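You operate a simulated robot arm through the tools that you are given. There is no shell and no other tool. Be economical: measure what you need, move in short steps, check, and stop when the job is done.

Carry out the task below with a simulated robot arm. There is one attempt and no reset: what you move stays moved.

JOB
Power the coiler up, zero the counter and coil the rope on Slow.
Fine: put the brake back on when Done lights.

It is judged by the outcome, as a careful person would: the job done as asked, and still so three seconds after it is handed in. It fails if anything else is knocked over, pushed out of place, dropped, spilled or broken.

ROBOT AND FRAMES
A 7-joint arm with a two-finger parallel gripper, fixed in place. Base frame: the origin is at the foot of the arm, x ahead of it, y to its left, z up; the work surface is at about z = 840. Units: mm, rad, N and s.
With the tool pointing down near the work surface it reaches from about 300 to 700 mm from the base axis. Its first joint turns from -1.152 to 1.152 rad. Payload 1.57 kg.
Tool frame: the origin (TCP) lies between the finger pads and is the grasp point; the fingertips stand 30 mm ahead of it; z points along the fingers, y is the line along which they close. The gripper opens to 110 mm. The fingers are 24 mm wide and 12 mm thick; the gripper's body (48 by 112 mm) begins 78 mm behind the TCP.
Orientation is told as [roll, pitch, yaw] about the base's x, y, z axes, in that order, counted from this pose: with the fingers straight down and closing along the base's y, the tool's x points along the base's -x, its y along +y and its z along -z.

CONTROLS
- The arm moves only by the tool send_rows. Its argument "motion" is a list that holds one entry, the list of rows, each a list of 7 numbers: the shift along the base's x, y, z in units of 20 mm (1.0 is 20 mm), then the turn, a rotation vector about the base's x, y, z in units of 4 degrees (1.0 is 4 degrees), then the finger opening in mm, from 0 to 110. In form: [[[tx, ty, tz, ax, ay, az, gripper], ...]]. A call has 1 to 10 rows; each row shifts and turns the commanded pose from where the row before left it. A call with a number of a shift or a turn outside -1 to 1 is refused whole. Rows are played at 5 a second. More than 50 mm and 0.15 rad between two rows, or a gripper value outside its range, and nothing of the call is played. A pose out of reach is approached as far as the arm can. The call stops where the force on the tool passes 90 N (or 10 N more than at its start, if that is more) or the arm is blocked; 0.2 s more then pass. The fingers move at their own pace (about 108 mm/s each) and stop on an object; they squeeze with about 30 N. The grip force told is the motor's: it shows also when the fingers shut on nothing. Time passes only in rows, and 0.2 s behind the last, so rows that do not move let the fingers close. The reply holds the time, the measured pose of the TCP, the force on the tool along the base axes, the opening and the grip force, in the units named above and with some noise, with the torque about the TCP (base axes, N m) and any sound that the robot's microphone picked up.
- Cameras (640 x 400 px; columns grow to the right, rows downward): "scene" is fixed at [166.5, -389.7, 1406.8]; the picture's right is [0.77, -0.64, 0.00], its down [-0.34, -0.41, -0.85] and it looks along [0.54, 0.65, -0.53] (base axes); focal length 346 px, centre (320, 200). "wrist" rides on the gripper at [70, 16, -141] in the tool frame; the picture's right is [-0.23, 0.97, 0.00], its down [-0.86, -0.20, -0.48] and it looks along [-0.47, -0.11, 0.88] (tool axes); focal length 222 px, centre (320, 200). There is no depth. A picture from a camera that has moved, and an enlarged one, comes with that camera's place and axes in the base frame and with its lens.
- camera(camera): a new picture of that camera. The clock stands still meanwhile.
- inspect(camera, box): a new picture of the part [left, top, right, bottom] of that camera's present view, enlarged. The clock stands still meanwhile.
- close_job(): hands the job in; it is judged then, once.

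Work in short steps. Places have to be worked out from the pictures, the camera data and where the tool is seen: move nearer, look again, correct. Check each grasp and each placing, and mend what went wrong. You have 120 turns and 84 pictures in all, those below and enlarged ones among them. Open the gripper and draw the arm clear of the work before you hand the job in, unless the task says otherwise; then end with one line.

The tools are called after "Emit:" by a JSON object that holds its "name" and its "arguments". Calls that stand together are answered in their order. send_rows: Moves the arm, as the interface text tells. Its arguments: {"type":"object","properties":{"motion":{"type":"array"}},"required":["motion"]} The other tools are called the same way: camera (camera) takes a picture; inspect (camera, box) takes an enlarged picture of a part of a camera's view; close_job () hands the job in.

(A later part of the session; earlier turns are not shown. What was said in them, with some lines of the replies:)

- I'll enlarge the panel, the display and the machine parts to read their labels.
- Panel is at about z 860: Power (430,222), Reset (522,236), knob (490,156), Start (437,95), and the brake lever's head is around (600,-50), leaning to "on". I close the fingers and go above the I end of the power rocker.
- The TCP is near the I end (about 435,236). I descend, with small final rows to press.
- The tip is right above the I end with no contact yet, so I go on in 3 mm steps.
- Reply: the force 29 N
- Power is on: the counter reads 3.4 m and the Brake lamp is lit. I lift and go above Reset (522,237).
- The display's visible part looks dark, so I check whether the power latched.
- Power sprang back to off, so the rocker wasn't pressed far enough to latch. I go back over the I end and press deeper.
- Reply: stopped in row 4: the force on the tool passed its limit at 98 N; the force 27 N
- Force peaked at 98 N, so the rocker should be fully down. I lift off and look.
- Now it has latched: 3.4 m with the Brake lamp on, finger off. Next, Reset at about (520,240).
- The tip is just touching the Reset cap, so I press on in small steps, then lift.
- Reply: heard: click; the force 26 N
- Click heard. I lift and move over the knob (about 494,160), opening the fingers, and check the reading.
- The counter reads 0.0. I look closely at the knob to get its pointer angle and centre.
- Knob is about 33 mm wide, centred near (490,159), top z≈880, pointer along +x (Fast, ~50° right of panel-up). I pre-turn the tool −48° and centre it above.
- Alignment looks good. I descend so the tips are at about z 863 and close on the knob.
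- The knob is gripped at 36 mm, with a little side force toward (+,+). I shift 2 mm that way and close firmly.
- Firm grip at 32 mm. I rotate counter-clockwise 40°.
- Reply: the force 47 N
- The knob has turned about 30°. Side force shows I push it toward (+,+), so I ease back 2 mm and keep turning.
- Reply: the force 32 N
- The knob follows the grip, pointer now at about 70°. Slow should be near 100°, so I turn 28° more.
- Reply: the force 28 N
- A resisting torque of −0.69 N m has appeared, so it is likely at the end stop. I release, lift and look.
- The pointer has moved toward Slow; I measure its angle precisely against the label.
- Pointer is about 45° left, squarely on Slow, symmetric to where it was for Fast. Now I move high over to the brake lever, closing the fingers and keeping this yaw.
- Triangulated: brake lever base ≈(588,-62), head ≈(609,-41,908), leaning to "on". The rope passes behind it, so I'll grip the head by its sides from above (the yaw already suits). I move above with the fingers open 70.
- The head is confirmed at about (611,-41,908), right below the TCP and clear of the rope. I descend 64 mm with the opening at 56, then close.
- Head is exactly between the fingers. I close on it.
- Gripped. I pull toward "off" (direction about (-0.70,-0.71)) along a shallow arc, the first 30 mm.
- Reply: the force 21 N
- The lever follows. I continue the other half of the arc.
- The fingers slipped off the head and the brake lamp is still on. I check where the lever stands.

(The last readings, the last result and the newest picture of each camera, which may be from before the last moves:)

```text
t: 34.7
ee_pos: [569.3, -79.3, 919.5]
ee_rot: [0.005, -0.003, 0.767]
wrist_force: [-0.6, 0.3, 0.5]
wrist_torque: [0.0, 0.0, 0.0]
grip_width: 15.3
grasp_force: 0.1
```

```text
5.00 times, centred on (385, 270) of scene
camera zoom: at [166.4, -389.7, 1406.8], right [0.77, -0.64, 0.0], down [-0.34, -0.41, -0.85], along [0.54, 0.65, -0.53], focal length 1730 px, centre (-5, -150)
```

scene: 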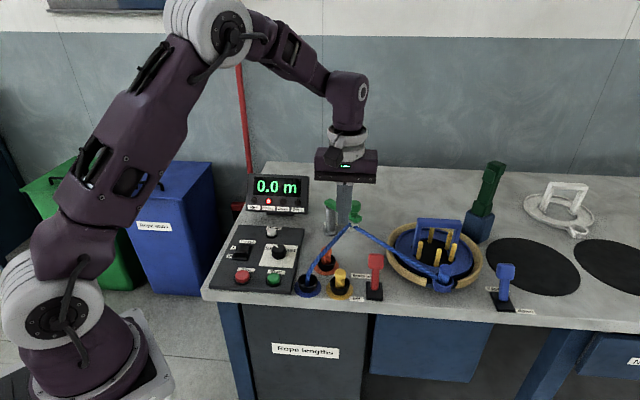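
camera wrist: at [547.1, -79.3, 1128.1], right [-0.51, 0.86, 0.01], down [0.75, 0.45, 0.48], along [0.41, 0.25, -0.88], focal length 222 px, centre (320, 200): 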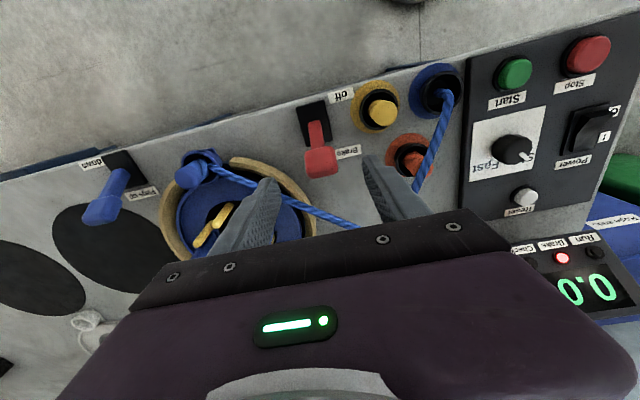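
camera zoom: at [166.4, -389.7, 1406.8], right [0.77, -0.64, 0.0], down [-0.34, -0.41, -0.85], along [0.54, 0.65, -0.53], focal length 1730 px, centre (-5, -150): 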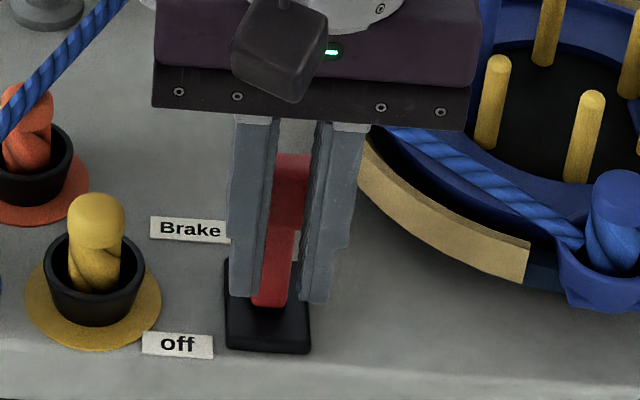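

The lever sprang back to "on" (head behind the fingers). I'll use a better hold: straddle the head front-to-back, so a finger pushes it positively. I back out toward the front, rise, and turn the yaw by −90°.

Emit:
{"name": "send_rows", "arguments": {"motion": [[[-0.7, -0.7, 0, 0, 0, 0, 15], [-0.5, -0.5, 0.5, 0, 0, 0, 15], [0, 0, 1, 0, 0, 0, 15], [0, 0, 1, 0, 0, -1, 15], [0, 0, 1, 0, 0, -1, 15], [0, 0, 0.8, 0, 0, -1, 15], [0.5, 0.5, 0, 0, 0, -1, 15], [0.5, 0.5, 0, 0, 0, -1, 15], [0.5, 0.5, 0, 0, 0, -1, 15], [0.5, 0.5, 0, 0, 0, -1, 15]]]}}

Emit:
{"name": "send_rows", "arguments": {"motion": [[[0.5, 0.5, 0, 0, 0, -1, 60], [0.5, 0.5, 0, 0, 0, -1, 60], [0.2, 0.2, 0, 0, 0, -1, 60], [0, 0, 0, 0, 0, -1, 60], [0, 0, 0, 0, 0, -1, 60], [0, 0, 0, 0, 0, -1, 60], [0, 0, 0, 0, 0, -1, 60], [0, 0, 0, 0, 0, -1, 60], [0, 0, 0, 0, 0, -1, 60], [0, 0, 0, 0, 0, -1, 60]]]}}

Emit:
{"name": "send_rows", "arguments": {"motion": [[[0, 0, 0, 0, 0, -1, 60], [0, 0, 0, 0, 0, -1, 60], [0, 0, 0, 0, 0, -1, 60], [0, 0, 0, 0, 0, -1, 60], [0, 0, 0, 0, 0, -1, 60]]]}}

Emit:
{"name": "camera", "arguments": {"camera": "wrist"}}

Emit:
{"name": "camera", "arguments": {"camera": "scene"}}

```text
t: 36.9
ee_pos: [586.2, -63.2, 1005.8]
ee_rot: [0.003, -0.004, 0.276]
wrist_force: [0.6, 0.3, 0.3]
wrist_torque: [0.0, 0.02, 0.01]
grip_width: 14.9
grasp_force: 0.1
```

```text
t: 39.1
ee_pos: [611.3, -40.0, 1005.5]
ee_rot: [0.003, -0.006, -0.419]
wrist_force: [0.8, -0.5, -0.7]
wrist_torque: [0.02, -0.01, -0.01]
grip_width: 60.0
grasp_force: 0.1
```

```text
t: 40.3
ee_pos: [611.1, -39.4, 1005.6]
ee_rot: [0.003, -0.004, -0.767]
wrist_force: [0.2, 0.4, 0.3]
wrist_torque: [-0.03, 0.0, -0.03]
grip_width: 60.0
grasp_force: 0.1
```

```text
41 pictures are left
camera wrist: at [569.8, 19.5, 1145.5], right [0.84, 0.54, 0.01], down [0.47, -0.74, 0.48], along [0.27, -0.4, -0.88], focal length 222 px, centre (320, 200)
```

wrist: 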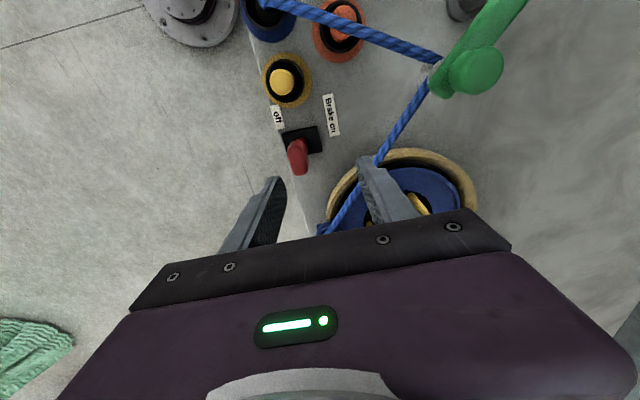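

```text
40 pictures are left
```

scene: 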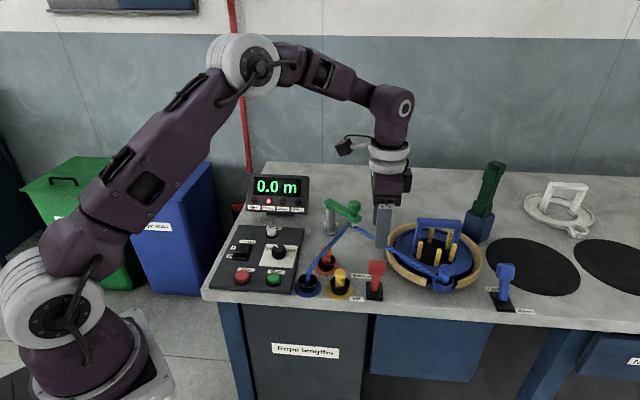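

The brake head now appears nearer to (593,-56), i.e. the lever may stand about upright. I zoom in.

Emit:
{"name": "inspect", "arguments": {"camera": "wrist", "box": [230, 80, 400, 220]}}

Emit:
{"name": "inspect", "arguments": {"camera": "scene", "box": [340, 220, 430, 310]}}

```text
2.86 times, centred on (315, 150) of wrist
camera zoom: at [569.8, 19.5, 1145.5], right [0.84, 0.54, 0.01], down [0.47, -0.74, 0.48], along [0.27, -0.4, -0.88], focal length 635 px, centre (334, 343)
```

zoom: 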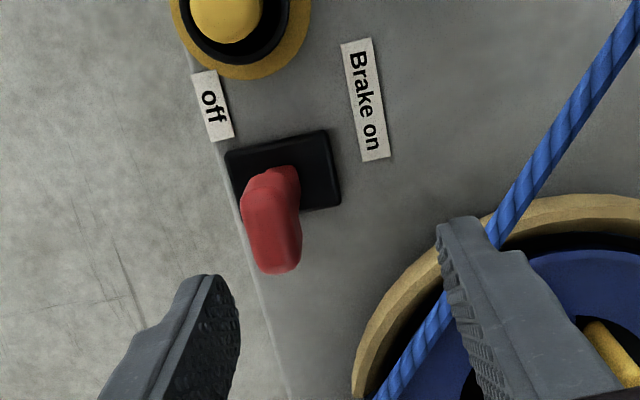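

```text
4.44 times, centred on (385, 265) of scene
camera zoom: at [166.5, -389.7, 1406.8], right [0.77, -0.64, 0.0], down [-0.34, -0.41, -0.85], along [0.54, 0.65, -0.53], focal length 1538 px, centre (31, -89)
```

zoom: 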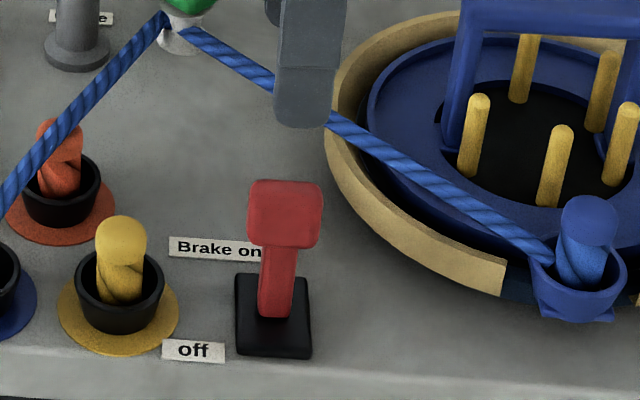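

The lever now stands nearly upright, head ≈(595,-59,910), with friction holding it. I shift above it and descend astride it.

Emit:
{"name": "send_rows", "arguments": {"motion": [[[-0.8, -1, 0, 0, 0, 0, 60], [0, 0, -1, 0, 0, 0, 60], [0, 0, -1, 0, 0, 0, 60], [0, 0, -1, 0, 0, 0, 60], [0, 0, -1, 0, 0, 0, 60]]]}}

Emit:
{"name": "inspect", "arguments": {"camera": "wrist", "box": [200, 60, 440, 240]}}

```text
t: 41.5
ee_pos: [593.1, -60.2, 927.1]
ee_rot: [0.005, -0.005, -0.768]
wrist_force: [-1.0, -0.1, -0.5]
wrist_torque: [-0.03, -0.03, 0.0]
grip_width: 60.0
grasp_force: 0.1
```

```text
2.22 times, centred on (320, 150) of wrist
camera zoom: at [552.0, -0.9, 1066.3], right [0.84, 0.54, 0.01], down [0.47, -0.74, 0.48], along [0.27, -0.4, -0.88], focal length 494 px, centre (320, 311)
```

zoom: 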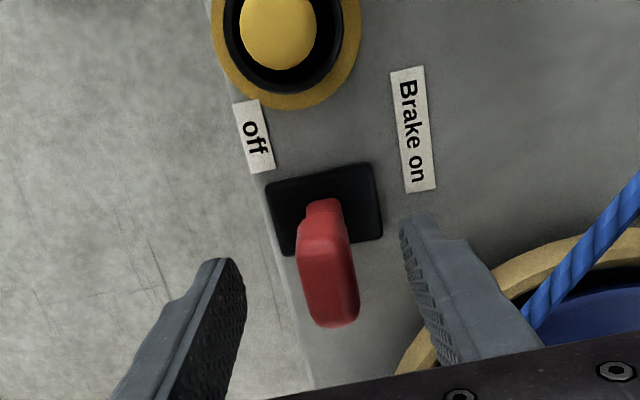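

Astride the head. I narrow to 40 mm and push toward "off" with the far finger.

Emit:
{"name": "send_rows", "arguments": {"motion": [[[0, 0, -0.3, 0, 0, 0, 40], [0, 0, 0, 0, 0, 0, 40], [-0.3, -0.3, 0, 0, 0, 0, 40], [-0.3, -0.3, 0, 0, 0, 0, 40], [-0.3, -0.3, 0, 0, 0, 0, 40], [-0.3, -0.3, -0.1, 0, 0, 0, 40], [-0.3, -0.3, -0.1, 0, 0, 0, 40]]]}}

Emit:
{"name": "inspect", "arguments": {"camera": "scene", "box": [240, 160, 420, 310]}}

Emit:
{"name": "inspect", "arguments": {"camera": "wrist", "box": [200, 60, 440, 240]}}

```text
t: 43.1
ee_pos: [565.6, -87.9, 918.1]
ee_rot: [0.012, -0.011, -0.768]
wrist_force: [11.7, 13.1, 19.5]
wrist_torque: [0.97, -0.64, -0.14]
grip_width: 55.9
grasp_force: 9.0
```

```text
2.67 times, centred on (330, 235) of scene
camera zoom: at [166.4, -389.3, 1407.0], right [0.77, -0.64, 0.0], down [-0.34, -0.41, -0.85], along [0.54, 0.65, -0.53], focal length 923 px, centre (293, 107)
```

zoom: 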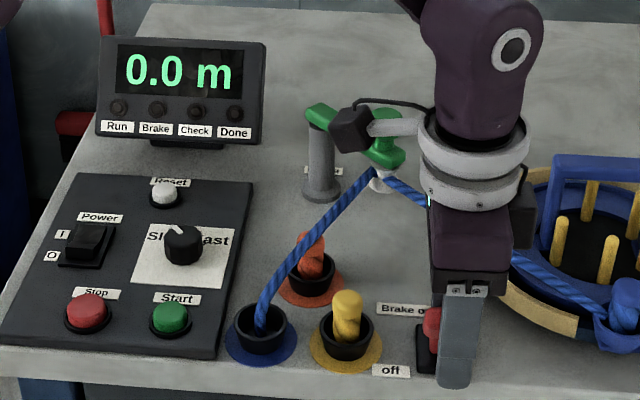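

```text
2.22 times, centred on (320, 150) of wrist
camera zoom: at [524.4, -28.7, 1058.5], right [0.84, 0.54, 0.01], down [0.47, -0.74, 0.49], along [0.27, -0.4, -0.87], focal length 494 px, centre (320, 311)
```

zoom: 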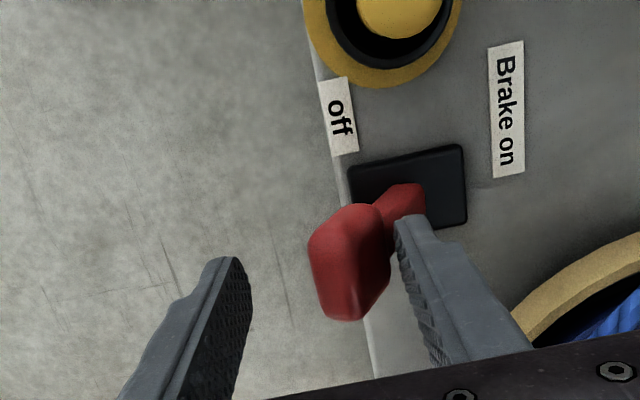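

The Brake lamp is out. I push 4 mm more to be sure it seats, then back off, open and lift.

Emit:
{"name": "send_rows", "arguments": {"motion": [[[-0.15, -0.15, -0.05, 0, 0, 0, 56], [0.3, 0.3, 0, 0, 0, 0, 64], [0, 0, 0.5, 0, 0, 0, 64], [0, 0, 1, 0, 0, 0, 64], [0, 0, 1, 0, 0, 0, 64], [0, 0, 1, 0, 0, 0, 64]]]}}

Emit:
{"name": "camera", "arguments": {"camera": "scene"}}

Emit:
{"name": "inspect", "arguments": {"camera": "wrist", "box": [200, 60, 440, 240]}}

```text
t: 44.5
ee_pos: [568.1, -85.9, 984.6]
ee_rot: [0.003, -0.004, -0.767]
wrist_force: [0.2, 0.3, -0.1]
wrist_torque: [-0.04, 0.02, 0.0]
grip_width: 64.2
grasp_force: 0.2
```

```text
34 pictures are left
```

scene: 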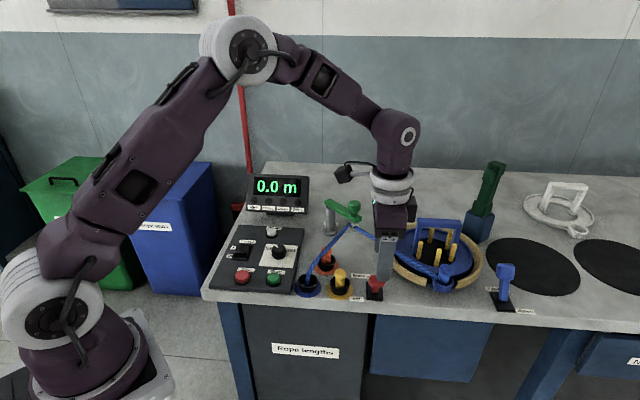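

```text
2.22 times, centred on (320, 150) of wrist
camera zoom: at [526.8, -27.3, 1124.9], right [0.84, 0.54, 0.0], down [0.47, -0.74, 0.48], along [0.27, -0.4, -0.88], focal length 494 px, centre (320, 311)
```

zoom: 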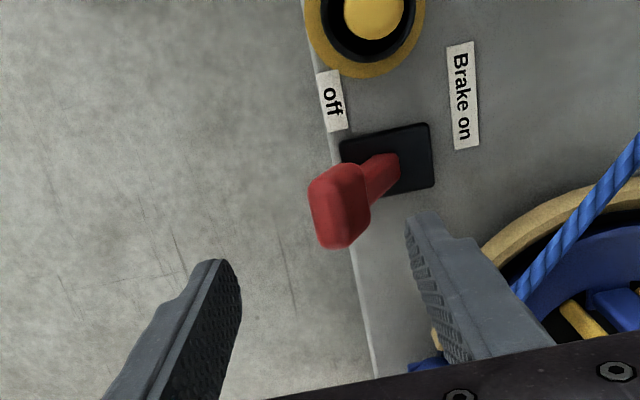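

The brake is off and stays off. I go to Start (about 437,95) with the fingers closed.

Emit:
{"name": "send_rows", "arguments": {"motion": [[[-0.65, 0.9, 0.5, 0, 0, 0, 64], [-0.65, 0.9, 0, 0, 0, 0, 0], [-0.65, 0.9, 0, 0, 0, 0, 0], [-0.65, 0.9, 0, 0, 0, 0, 0], [-0.65, 0.9, 0, 0, 0, 0, 0], [-0.65, 0.9, 0, 0, 0, 0, 0], [-0.65, 0.9, 0, 0, 0, 0, 0], [-0.65, 0.9, 0, 0, 0, 0, 0], [-0.65, 0.9, 0, 0, 0, 0, 0], [-0.65, 0.95, -1, 0, 0, 0, 0]]]}}

Emit:
{"name": "camera", "arguments": {"camera": "wrist"}}

Emit:
{"name": "inspect", "arguments": {"camera": "scene", "box": [200, 160, 330, 305]}}

```text
t: 46.7
ee_pos: [437.6, 93.1, 974.2]
ee_rot: [0.005, -0.005, -0.768]
wrist_force: [1.0, 0.5, 0.2]
wrist_torque: [0.01, 0.01, 0.0]
grip_width: 0.1
grasp_force: 21.5
```

```text
32 pictures are left
camera wrist: at [396.8, 153.4, 1114.4], right [0.84, 0.54, 0.01], down [0.47, -0.74, 0.48], along [0.27, -0.4, -0.88], focal length 222 px, centre (320, 200)
```

wrist: 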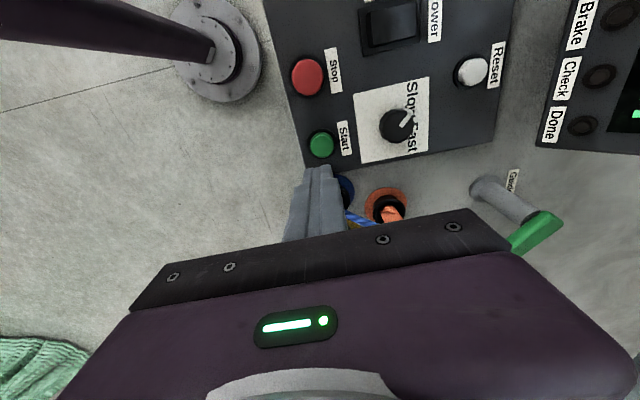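

```text
2.76 times, centred on (265, 232) of scene
camera zoom: at [166.4, -389.7, 1406.8], right [0.77, -0.64, 0.0], down [-0.34, -0.41, -0.85], along [0.54, 0.65, -0.53], focal length 955 px, centre (472, 110)
```

zoom: 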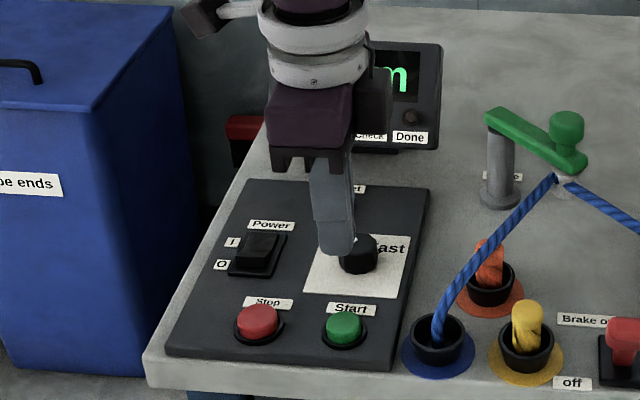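

Start is at about (436,98). I shift 5 mm and descend to just above it.

Emit:
{"name": "send_rows", "arguments": {"motion": [[[-0.05, 0.25, -1, 0, 0, 0, 0], [0, 0, -1, 0, 0, 0, 0], [0, 0, -1, 0, 0, 0, 0], [0, 0, -0.6, 0, 0, 0, 0], [0, 0, -0.2, 0, 0, 0, 0]]]}}

Emit:
{"name": "inspect", "arguments": {"camera": "scene", "box": [200, 160, 330, 305]}}

```text
t: 47.9
ee_pos: [436.6, 98.0, 897.6]
ee_rot: [0.003, -0.006, -0.768]
wrist_force: [-0.2, 0.1, -0.6]
wrist_torque: [0.01, -0.04, -0.03]
grip_width: 0.0
grasp_force: 21.4
```

```text
2.76 times, centred on (265, 232) of scene
camera zoom: at [166.5, -389.7, 1406.8], right [0.77, -0.64, 0.0], down [-0.34, -0.41, -0.85], along [0.54, 0.65, -0.53], focal length 955 px, centre (472, 110)
```

zoom: 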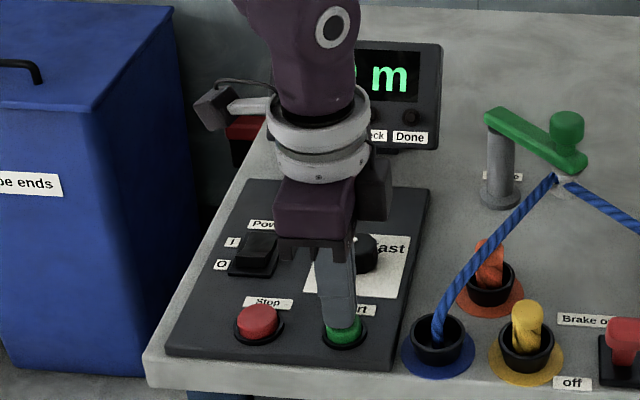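

The tip is over the Start cap. I press about 11 mm, as for Reset.

Emit:
{"name": "send_rows", "arguments": {"motion": [[[0, 0, -0.2, 0, 0, 0, 0], [0, 0, -0.2, 0, 0, 0, 0], [0, 0, -0.15, 0, 0, 0, 0]]]}}

```text
t: 48.7
ee_pos: [436.7, 99.7, 887.0]
ee_rot: [0.006, -0.008, -0.765]
wrist_force: [1.7, -0.6, 10.2]
wrist_torque: [-0.02, -0.12, 0.14]
grip_width: 0.0
grasp_force: 21.4
heard: click
```

Click heard. I lift and check for Run.

Emit:
{"name": "send_rows", "arguments": {"motion": [[[0, 0, 1, 0, 0, 0, 0], [0, 0, 1, 0, 0, 0, 0], [0, 0, 1, 0, 0, 0, 0], [0, 0, 1, 0, 0, 0, 0], [0.2, -1, 0.8, 0, 0, 0, 0], [0.2, -1, 0, 0, 0, 0, 0]]]}}

Emit:
{"name": "camera", "arguments": {"camera": "scene"}}

```text
t: 50.1
ee_pos: [443.3, 59.8, 985.8]
ee_rot: [0.004, -0.003, -0.766]
wrist_force: [-0.2, 0.4, 0.4]
wrist_torque: [-0.01, 0.0, 0.0]
grip_width: 0.0
grasp_force: 21.2
```

```text
29 pictures are left
```

scene: 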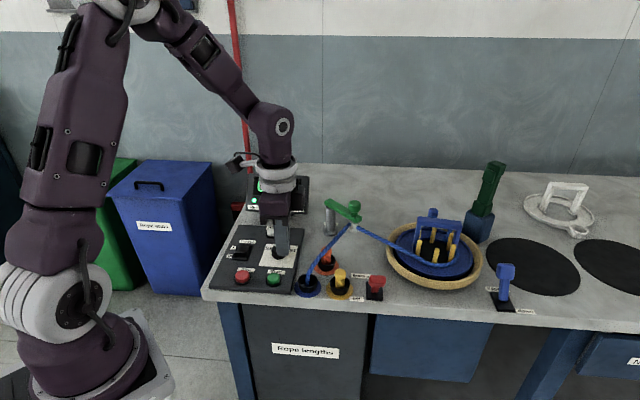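

It's running: the platter turns and the Run lamp is lit. I go to wait above the brake lever, fingers open, with the display in view.

Emit:
{"name": "send_rows", "arguments": {"motion": [[[0.9, -1, 0.4, 0, 0, 0, 60], [0.9, -1, 0.3, 0, 0, 0, 60], [0.9, -1, 0, 0, 0, 0, 60], [0.9, -1, 0, 0, 0, 0, 60], [0.9, -1, 0, 0, 0, 0, 60], [0.9, -1, 0, 0, 0, 0, 60], [0.9, -0.9, 0, 0, 0, 0, 60]]]}}

Emit:
{"name": "camera", "arguments": {"camera": "scene"}}

Emit:
{"name": "inspect", "arguments": {"camera": "wrist", "box": [200, 60, 440, 240]}}

```text
t: 51.7
ee_pos: [571.2, -79.5, 997.0]
ee_rot: [0.004, -0.004, -0.765]
wrist_force: [-0.3, -0.5, -0.4]
wrist_torque: [0.0, 0.0, -0.01]
grip_width: 60.0
grasp_force: 0.0
```

```text
28 pictures are left
```

scene: 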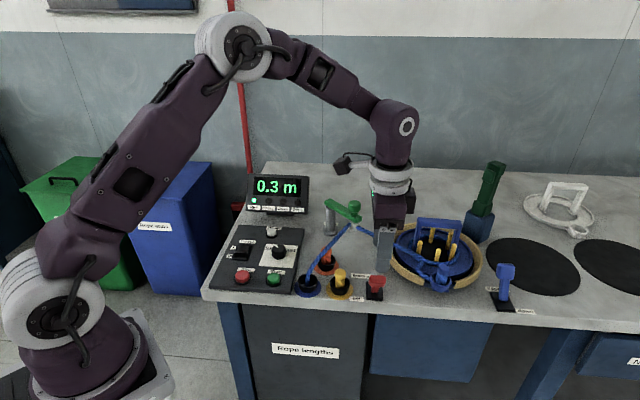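

```text
2.22 times, centred on (320, 150) of wrist
camera zoom: at [529.8, -20.6, 1137.1], right [0.84, 0.54, 0.01], down [0.47, -0.74, 0.48], along [0.27, -0.4, -0.88], focal length 494 px, centre (320, 311)
```

zoom: 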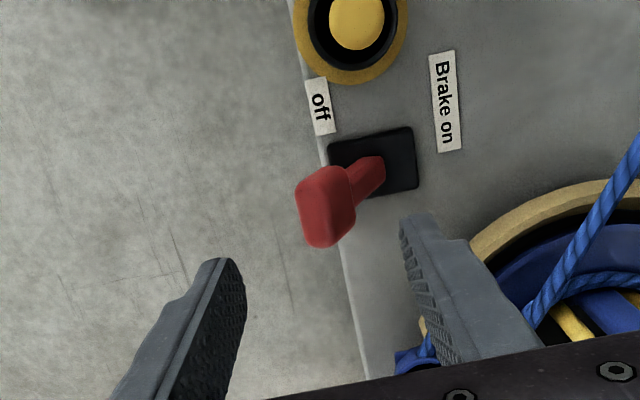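

0.3 m after about 3 s, all running well. I wait and check.

Emit:
{"name": "send_rows", "arguments": {"motion": [[[0, 0, 0, 0, 0, 0, 60], [0, 0, 0, 0, 0, 0, 60], [0, 0, 0, 0, 0, 0, 60], [0, 0, 0, 0, 0, 0, 60], [0, 0, 0, 0, 0, 0, 60], [0, 0, 0, 0, 0, 0, 60], [0, 0, 0, 0, 0, 0, 60], [0, 0, 0, 0, 0, 0, 60], [0, 0, 0, 0, 0, 0, 60], [0, 0, 0, 0, 0, 0, 60]]]}}

Emit:
{"name": "send_rows", "arguments": {"motion": [[[0, 0, 0, 0, 0, 0, 60], [0, 0, 0, 0, 0, 0, 60], [0, 0, 0, 0, 0, 0, 60], [0, 0, 0, 0, 0, 0, 60], [0, 0, 0, 0, 0, 0, 60], [0, 0, 0, 0, 0, 0, 60], [0, 0, 0, 0, 0, 0, 60], [0, 0, 0, 0, 0, 0, 60], [0, 0, 0, 0, 0, 0, 60], [0, 0, 0, 0, 0, 0, 60]]]}}

Emit:
{"name": "inspect", "arguments": {"camera": "scene", "box": [240, 160, 500, 310]}}

```text
t: 53.9
ee_pos: [569.7, -78.2, 996.1]
ee_rot: [0.003, -0.006, -0.767]
wrist_force: [-0.2, -0.1, 0.8]
wrist_torque: [-0.03, -0.01, 0.0]
grip_width: 60.1
grasp_force: 0.1
```

```text
t: 56.1
ee_pos: [570.7, -78.4, 996.5]
ee_rot: [0.003, -0.007, -0.764]
wrist_force: [0.7, 0.6, 0.4]
wrist_torque: [0.02, 0.04, -0.01]
grip_width: 60.2
grasp_force: 0.1
```

```text
2.46 times, centred on (370, 235) of scene
camera zoom: at [166.5, -389.7, 1406.8], right [0.77, -0.64, 0.0], down [-0.34, -0.41, -0.85], along [0.54, 0.65, -0.53], focal length 852 px, centre (197, 114)
```

zoom: 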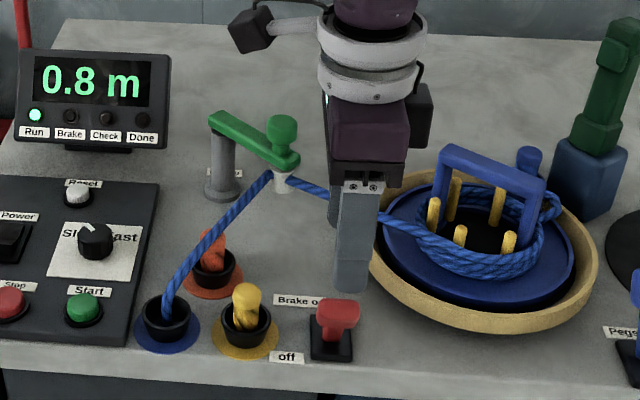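

0.8 m and coiling neatly. While waiting I descend astride the lever head, without touching it.

Emit:
{"name": "send_rows", "arguments": {"motion": [[[0, 0, -0.8, 0, 0, 0, 64], [0, 0, -0.8, 0, 0, 0, 64], [0, 0, -0.7, 0, 0, 0, 64], [0, 0, -0.6, 0, 0, 0, 64], [0, 0, -0.6, 0, 0, 0, 64], [0, 0, 0, 0, 0, 0, 64], [0, 0, 0, 0, 0, 0, 64], [0, 0, 0, 0, 0, 0, 64]]]}}

Emit:
{"name": "inspect", "arguments": {"camera": "wrist", "box": [200, 60, 440, 240]}}

Emit:
{"name": "inspect", "arguments": {"camera": "scene", "box": [240, 160, 500, 310]}}

```text
t: 57.9
ee_pos: [568.9, -79.0, 927.1]
ee_rot: [0.005, -0.006, -0.766]
wrist_force: [0.0, -0.4, 0.0]
wrist_torque: [0.02, 0.0, 0.02]
grip_width: 64.2
grasp_force: 0.1
```

```text
2.22 times, centred on (320, 150) of wrist
camera zoom: at [529.0, -19.9, 1067.5], right [0.84, 0.54, 0.01], down [0.47, -0.74, 0.48], along [0.27, -0.4, -0.88], focal length 494 px, centre (320, 311)
```

zoom: 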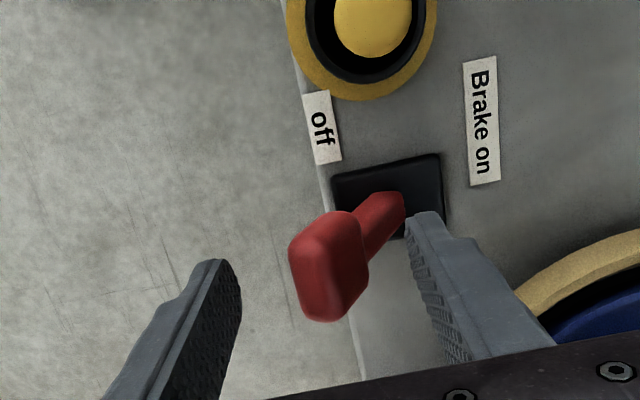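

```text
2.46 times, centred on (370, 235) of scene
camera zoom: at [166.5, -389.7, 1406.8], right [0.77, -0.64, 0.0], down [-0.34, -0.41, -0.85], along [0.54, 0.65, -0.53], focal length 852 px, centre (197, 114)
```

zoom: 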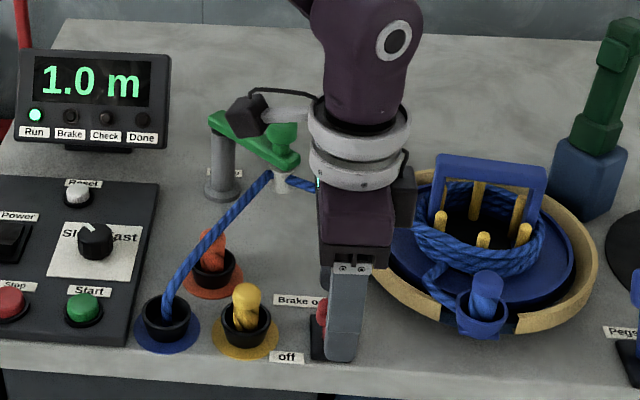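

Well placed, 1.0 m, still running. I wait on.

Emit:
{"name": "send_rows", "arguments": {"motion": [[[0, 0, 0, 0, 0, 0, 64], [0, 0, 0, 0, 0, 0, 64], [0, 0, 0, 0, 0, 0, 64], [0, 0, 0, 0, 0, 0, 64], [0, 0, 0, 0, 0, 0, 64], [0, 0, 0, 0, 0, 0, 64], [0, 0, 0, 0, 0, 0, 64], [0, 0, 0, 0, 0, 0, 64], [0, 0, 0, 0, 0, 0, 64], [0, 0, 0, 0, 0, 0, 64]]]}}

Emit:
{"name": "inspect", "arguments": {"camera": "scene", "box": [240, 160, 500, 310]}}

Emit:
{"name": "send_rows", "arguments": {"motion": [[[0, 0, 0, 0, 0, 0, 64], [0, 0, 0, 0, 0, 0, 64], [0, 0, 0, 0, 0, 0, 64], [0, 0, 0, 0, 0, 0, 64], [0, 0, 0, 0, 0, 0, 64], [0, 0, 0, 0, 0, 0, 64], [0, 0, 0, 0, 0, 0, 64], [0, 0, 0, 0, 0, 0, 64], [0, 0, 0, 0, 0, 0, 64], [0, 0, 0, 0, 0, 0, 64]]]}}

Emit:
{"name": "inspect", "arguments": {"camera": "scene", "box": [240, 160, 500, 310]}}

```text
t: 60.1
ee_pos: [570.3, -79.1, 926.9]
ee_rot: [0.004, -0.005, -0.766]
wrist_force: [-0.5, -0.2, 0.0]
wrist_torque: [0.02, 0.03, 0.02]
grip_width: 64.0
grasp_force: 0.1
```

```text
2.46 times, centred on (370, 235) of scene
camera zoom: at [166.5, -389.7, 1406.8], right [0.77, -0.64, 0.0], down [-0.34, -0.41, -0.85], along [0.54, 0.65, -0.53], focal length 852 px, centre (197, 114)
```

zoom: 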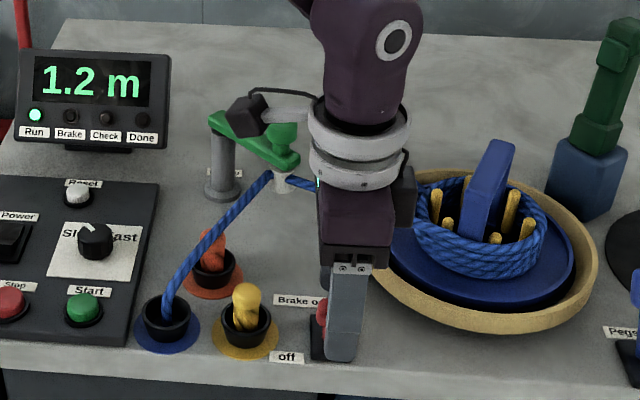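

```text
t: 62.3
ee_pos: [570.1, -78.5, 927.8]
ee_rot: [0.002, -0.003, -0.766]
wrist_force: [-0.5, 0.4, 0.0]
wrist_torque: [-0.03, -0.01, 0.01]
grip_width: 64.2
grasp_force: 0.0
```

```text
2.46 times, centred on (370, 235) of scene
camera zoom: at [166.5, -389.7, 1406.8], right [0.77, -0.64, 0.0], down [-0.34, -0.41, -0.85], along [0.54, 0.65, -0.53], focal length 852 px, centre (197, 114)
```

zoom: 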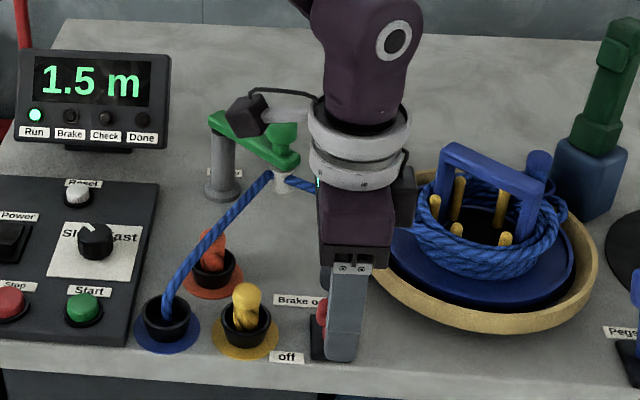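

1.5 m; about 0.12 m/s. I wait in 4.4 s portions.

Emit:
{"name": "send_rows", "arguments": {"motion": [[[0, 0, 0, 0, 0, 0, 64], [0, 0, 0, 0, 0, 0, 64], [0, 0, 0, 0, 0, 0, 64], [0, 0, 0, 0, 0, 0, 64], [0, 0, 0, 0, 0, 0, 64], [0, 0, 0, 0, 0, 0, 64], [0, 0, 0, 0, 0, 0, 64], [0, 0, 0, 0, 0, 0, 64], [0, 0, 0, 0, 0, 0, 64], [0, 0, 0, 0, 0, 0, 64]]]}}

Emit:
{"name": "send_rows", "arguments": {"motion": [[[0, 0, 0, 0, 0, 0, 64], [0, 0, 0, 0, 0, 0, 64], [0, 0, 0, 0, 0, 0, 64], [0, 0, 0, 0, 0, 0, 64], [0, 0, 0, 0, 0, 0, 64], [0, 0, 0, 0, 0, 0, 64], [0, 0, 0, 0, 0, 0, 64], [0, 0, 0, 0, 0, 0, 64], [0, 0, 0, 0, 0, 0, 64], [0, 0, 0, 0, 0, 0, 64]]]}}

Emit:
{"name": "inspect", "arguments": {"camera": "scene", "box": [240, 160, 500, 310]}}

```text
t: 64.5
ee_pos: [570.9, -78.5, 926.8]
ee_rot: [0.004, -0.005, -0.766]
wrist_force: [-0.1, -0.5, 1.0]
wrist_torque: [-0.01, -0.01, 0.04]
grip_width: 64.0
grasp_force: 0.0
```

```text
t: 66.7
ee_pos: [569.7, -78.2, 926.9]
ee_rot: [0.003, -0.004, -0.765]
wrist_force: [-0.8, -0.9, 1.2]
wrist_torque: [-0.03, 0.03, 0.0]
grip_width: 64.3
grasp_force: 0.0
```

```text
2.46 times, centred on (370, 235) of scene
camera zoom: at [166.5, -389.7, 1406.8], right [0.77, -0.64, 0.0], down [-0.34, -0.41, -0.85], along [0.54, 0.65, -0.53], focal length 852 px, centre (197, 114)
```

zoom: 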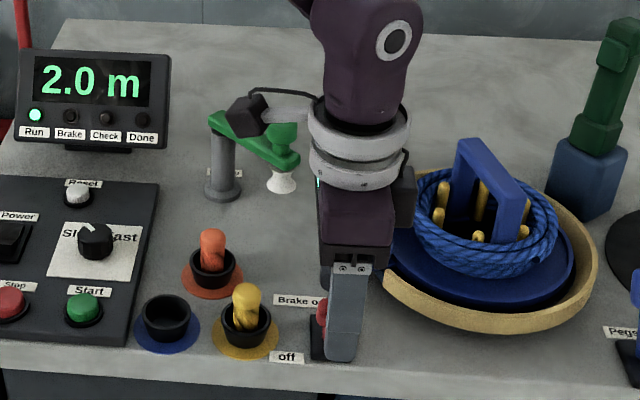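

The rope has been drawn in completely; Run is still lit and Done not yet. I wait briefly.

Emit:
{"name": "send_rows", "arguments": {"motion": [[[0, 0, 0, 0, 0, 0, 64], [0, 0, 0, 0, 0, 0, 64], [0, 0, 0, 0, 0, 0, 64], [0, 0, 0, 0, 0, 0, 64], [0, 0, 0, 0, 0, 0, 64]]]}}

Emit:
{"name": "inspect", "arguments": {"camera": "scene", "box": [240, 160, 500, 310]}}

```text
t: 67.9
ee_pos: [570.2, -79.0, 928.5]
ee_rot: [0.003, -0.005, -0.768]
wrist_force: [0.4, -0.4, 0.5]
wrist_torque: [0.0, -0.01, -0.02]
grip_width: 63.8
grasp_force: 0.1
```

```text
2.46 times, centred on (370, 235) of scene
camera zoom: at [166.5, -389.7, 1406.8], right [0.77, -0.64, 0.0], down [-0.34, -0.41, -0.85], along [0.54, 0.65, -0.53], focal length 852 px, centre (197, 114)
```

zoom: 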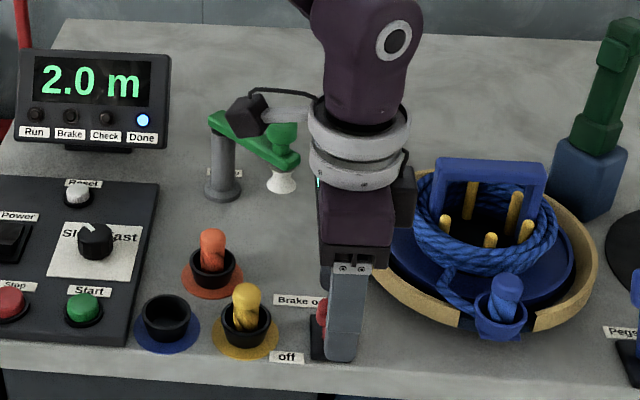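

Done is lit. I narrow to 40 mm, lower 5 mm and push the lever toward "Brake on" with the near finger.

Emit:
{"name": "send_rows", "arguments": {"motion": [[[0, 0, -0.3, 0, 0, 0, 46], [0.3, 0.3, 0, 0, 0, 0, 46], [0.3, 0.3, 0, 0, 0, 0, 46], [0.3, 0.3, 0, 0, 0, 0, 46], [0.3, 0.3, 0, 0, 0, 0, 46], [0.3, 0.3, 0, 0, 0, 0, 46], [0.3, 0.3, 0, 0, 0, 0, 46], [0.3, 0.3, 0, 0, 0, 0, 46]]]}}

Emit:
{"name": "inspect", "arguments": {"camera": "scene", "box": [240, 160, 500, 310]}}

Emit:
{"name": "inspect", "arguments": {"camera": "wrist", "box": [200, 60, 440, 240]}}

```text
t: 69.7
ee_pos: [612.4, -36.4, 923.2]
ee_rot: [0.004, -0.006, -0.767]
wrist_force: [-1.1, 1.0, 0.1]
wrist_torque: [-0.02, 0.0, -0.03]
grip_width: 45.8
grasp_force: 0.2
```

```text
2.46 times, centred on (370, 235) of scene
camera zoom: at [166.4, -389.7, 1406.8], right [0.77, -0.64, 0.0], down [-0.34, -0.41, -0.85], along [0.54, 0.65, -0.53], focal length 852 px, centre (197, 114)
```

zoom: 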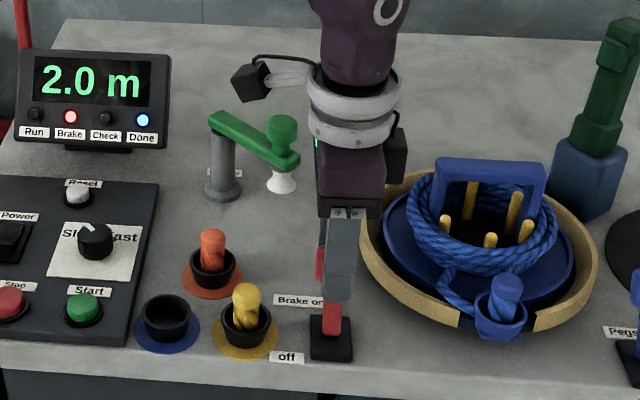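

```text
2.22 times, centred on (320, 150) of wrist
camera zoom: at [571.3, 22.0, 1062.2], right [0.84, 0.54, 0.0], down [0.47, -0.74, 0.48], along [0.27, -0.4, -0.88], focal length 494 px, centre (320, 311)
```

zoom: 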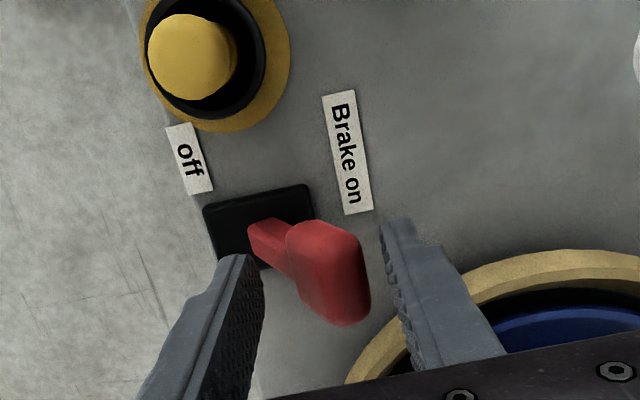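

The lever snapped to "on" and the Brake lamp is lit. I lift clear and retreat.

Emit:
{"name": "send_rows", "arguments": {"motion": [[[0, 0, 0, 0, 0, 0, 64], [0, 0, 1, 0, 0, 0, 64], [0, 0, 1, 0, 0, 0, 64], [0, 0, 1, 0, 0, 0, 64], [0, 0, 1, 0, 0, 0, 80], [0, 0, 1, 0, 0, 0, 100], [-1, 0.5, 1, 0, 0, 0, 100], [-1, 0.5, 1, 0, 0, 0, 100], [-1, 0.5, 0, 0, 0, 0, 100], [-1, 0.5, 0, 0, 0, 0, 100]]]}}

Emit:
{"name": "camera", "arguments": {"camera": "scene"}}

Emit:
{"name": "inspect", "arguments": {"camera": "scene", "box": [240, 160, 500, 310]}}

```text
t: 71.9
ee_pos: [531.4, 3.3, 1060.4]
ee_rot: [0.003, -0.006, -0.768]
wrist_force: [-0.5, 0.3, -0.5]
wrist_torque: [0.01, -0.01, -0.02]
grip_width: 99.9
grasp_force: 0.1
```

```text
17 pictures are left
```

scene: 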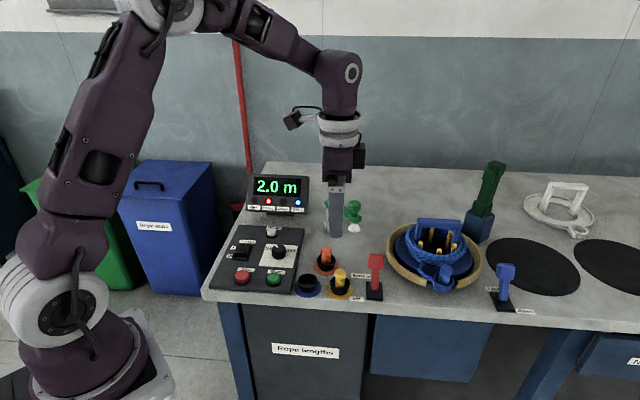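

```text
2.46 times, centred on (370, 235) of scene
camera zoom: at [166.4, -389.7, 1406.8], right [0.77, -0.64, 0.0], down [-0.34, -0.41, -0.85], along [0.54, 0.65, -0.53], focal length 852 px, centre (197, 114)
```

zoom: 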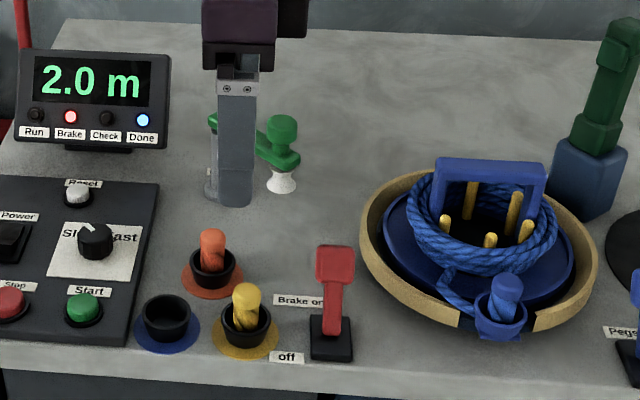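

The rope is coiled (2.0 m), Done and Brake are lit, the lever is on, and the arm is clear with the gripper open. I hand in.

Emit:
{"name": "close_job", "arguments": {}}

```text
The job is handed in.
```

The coiler is powered up, the counter was zeroed and the rope is fully coiled on Slow (the counter now reads 2.0 m). Done is lit, the brake is back on, and the job is handed in.
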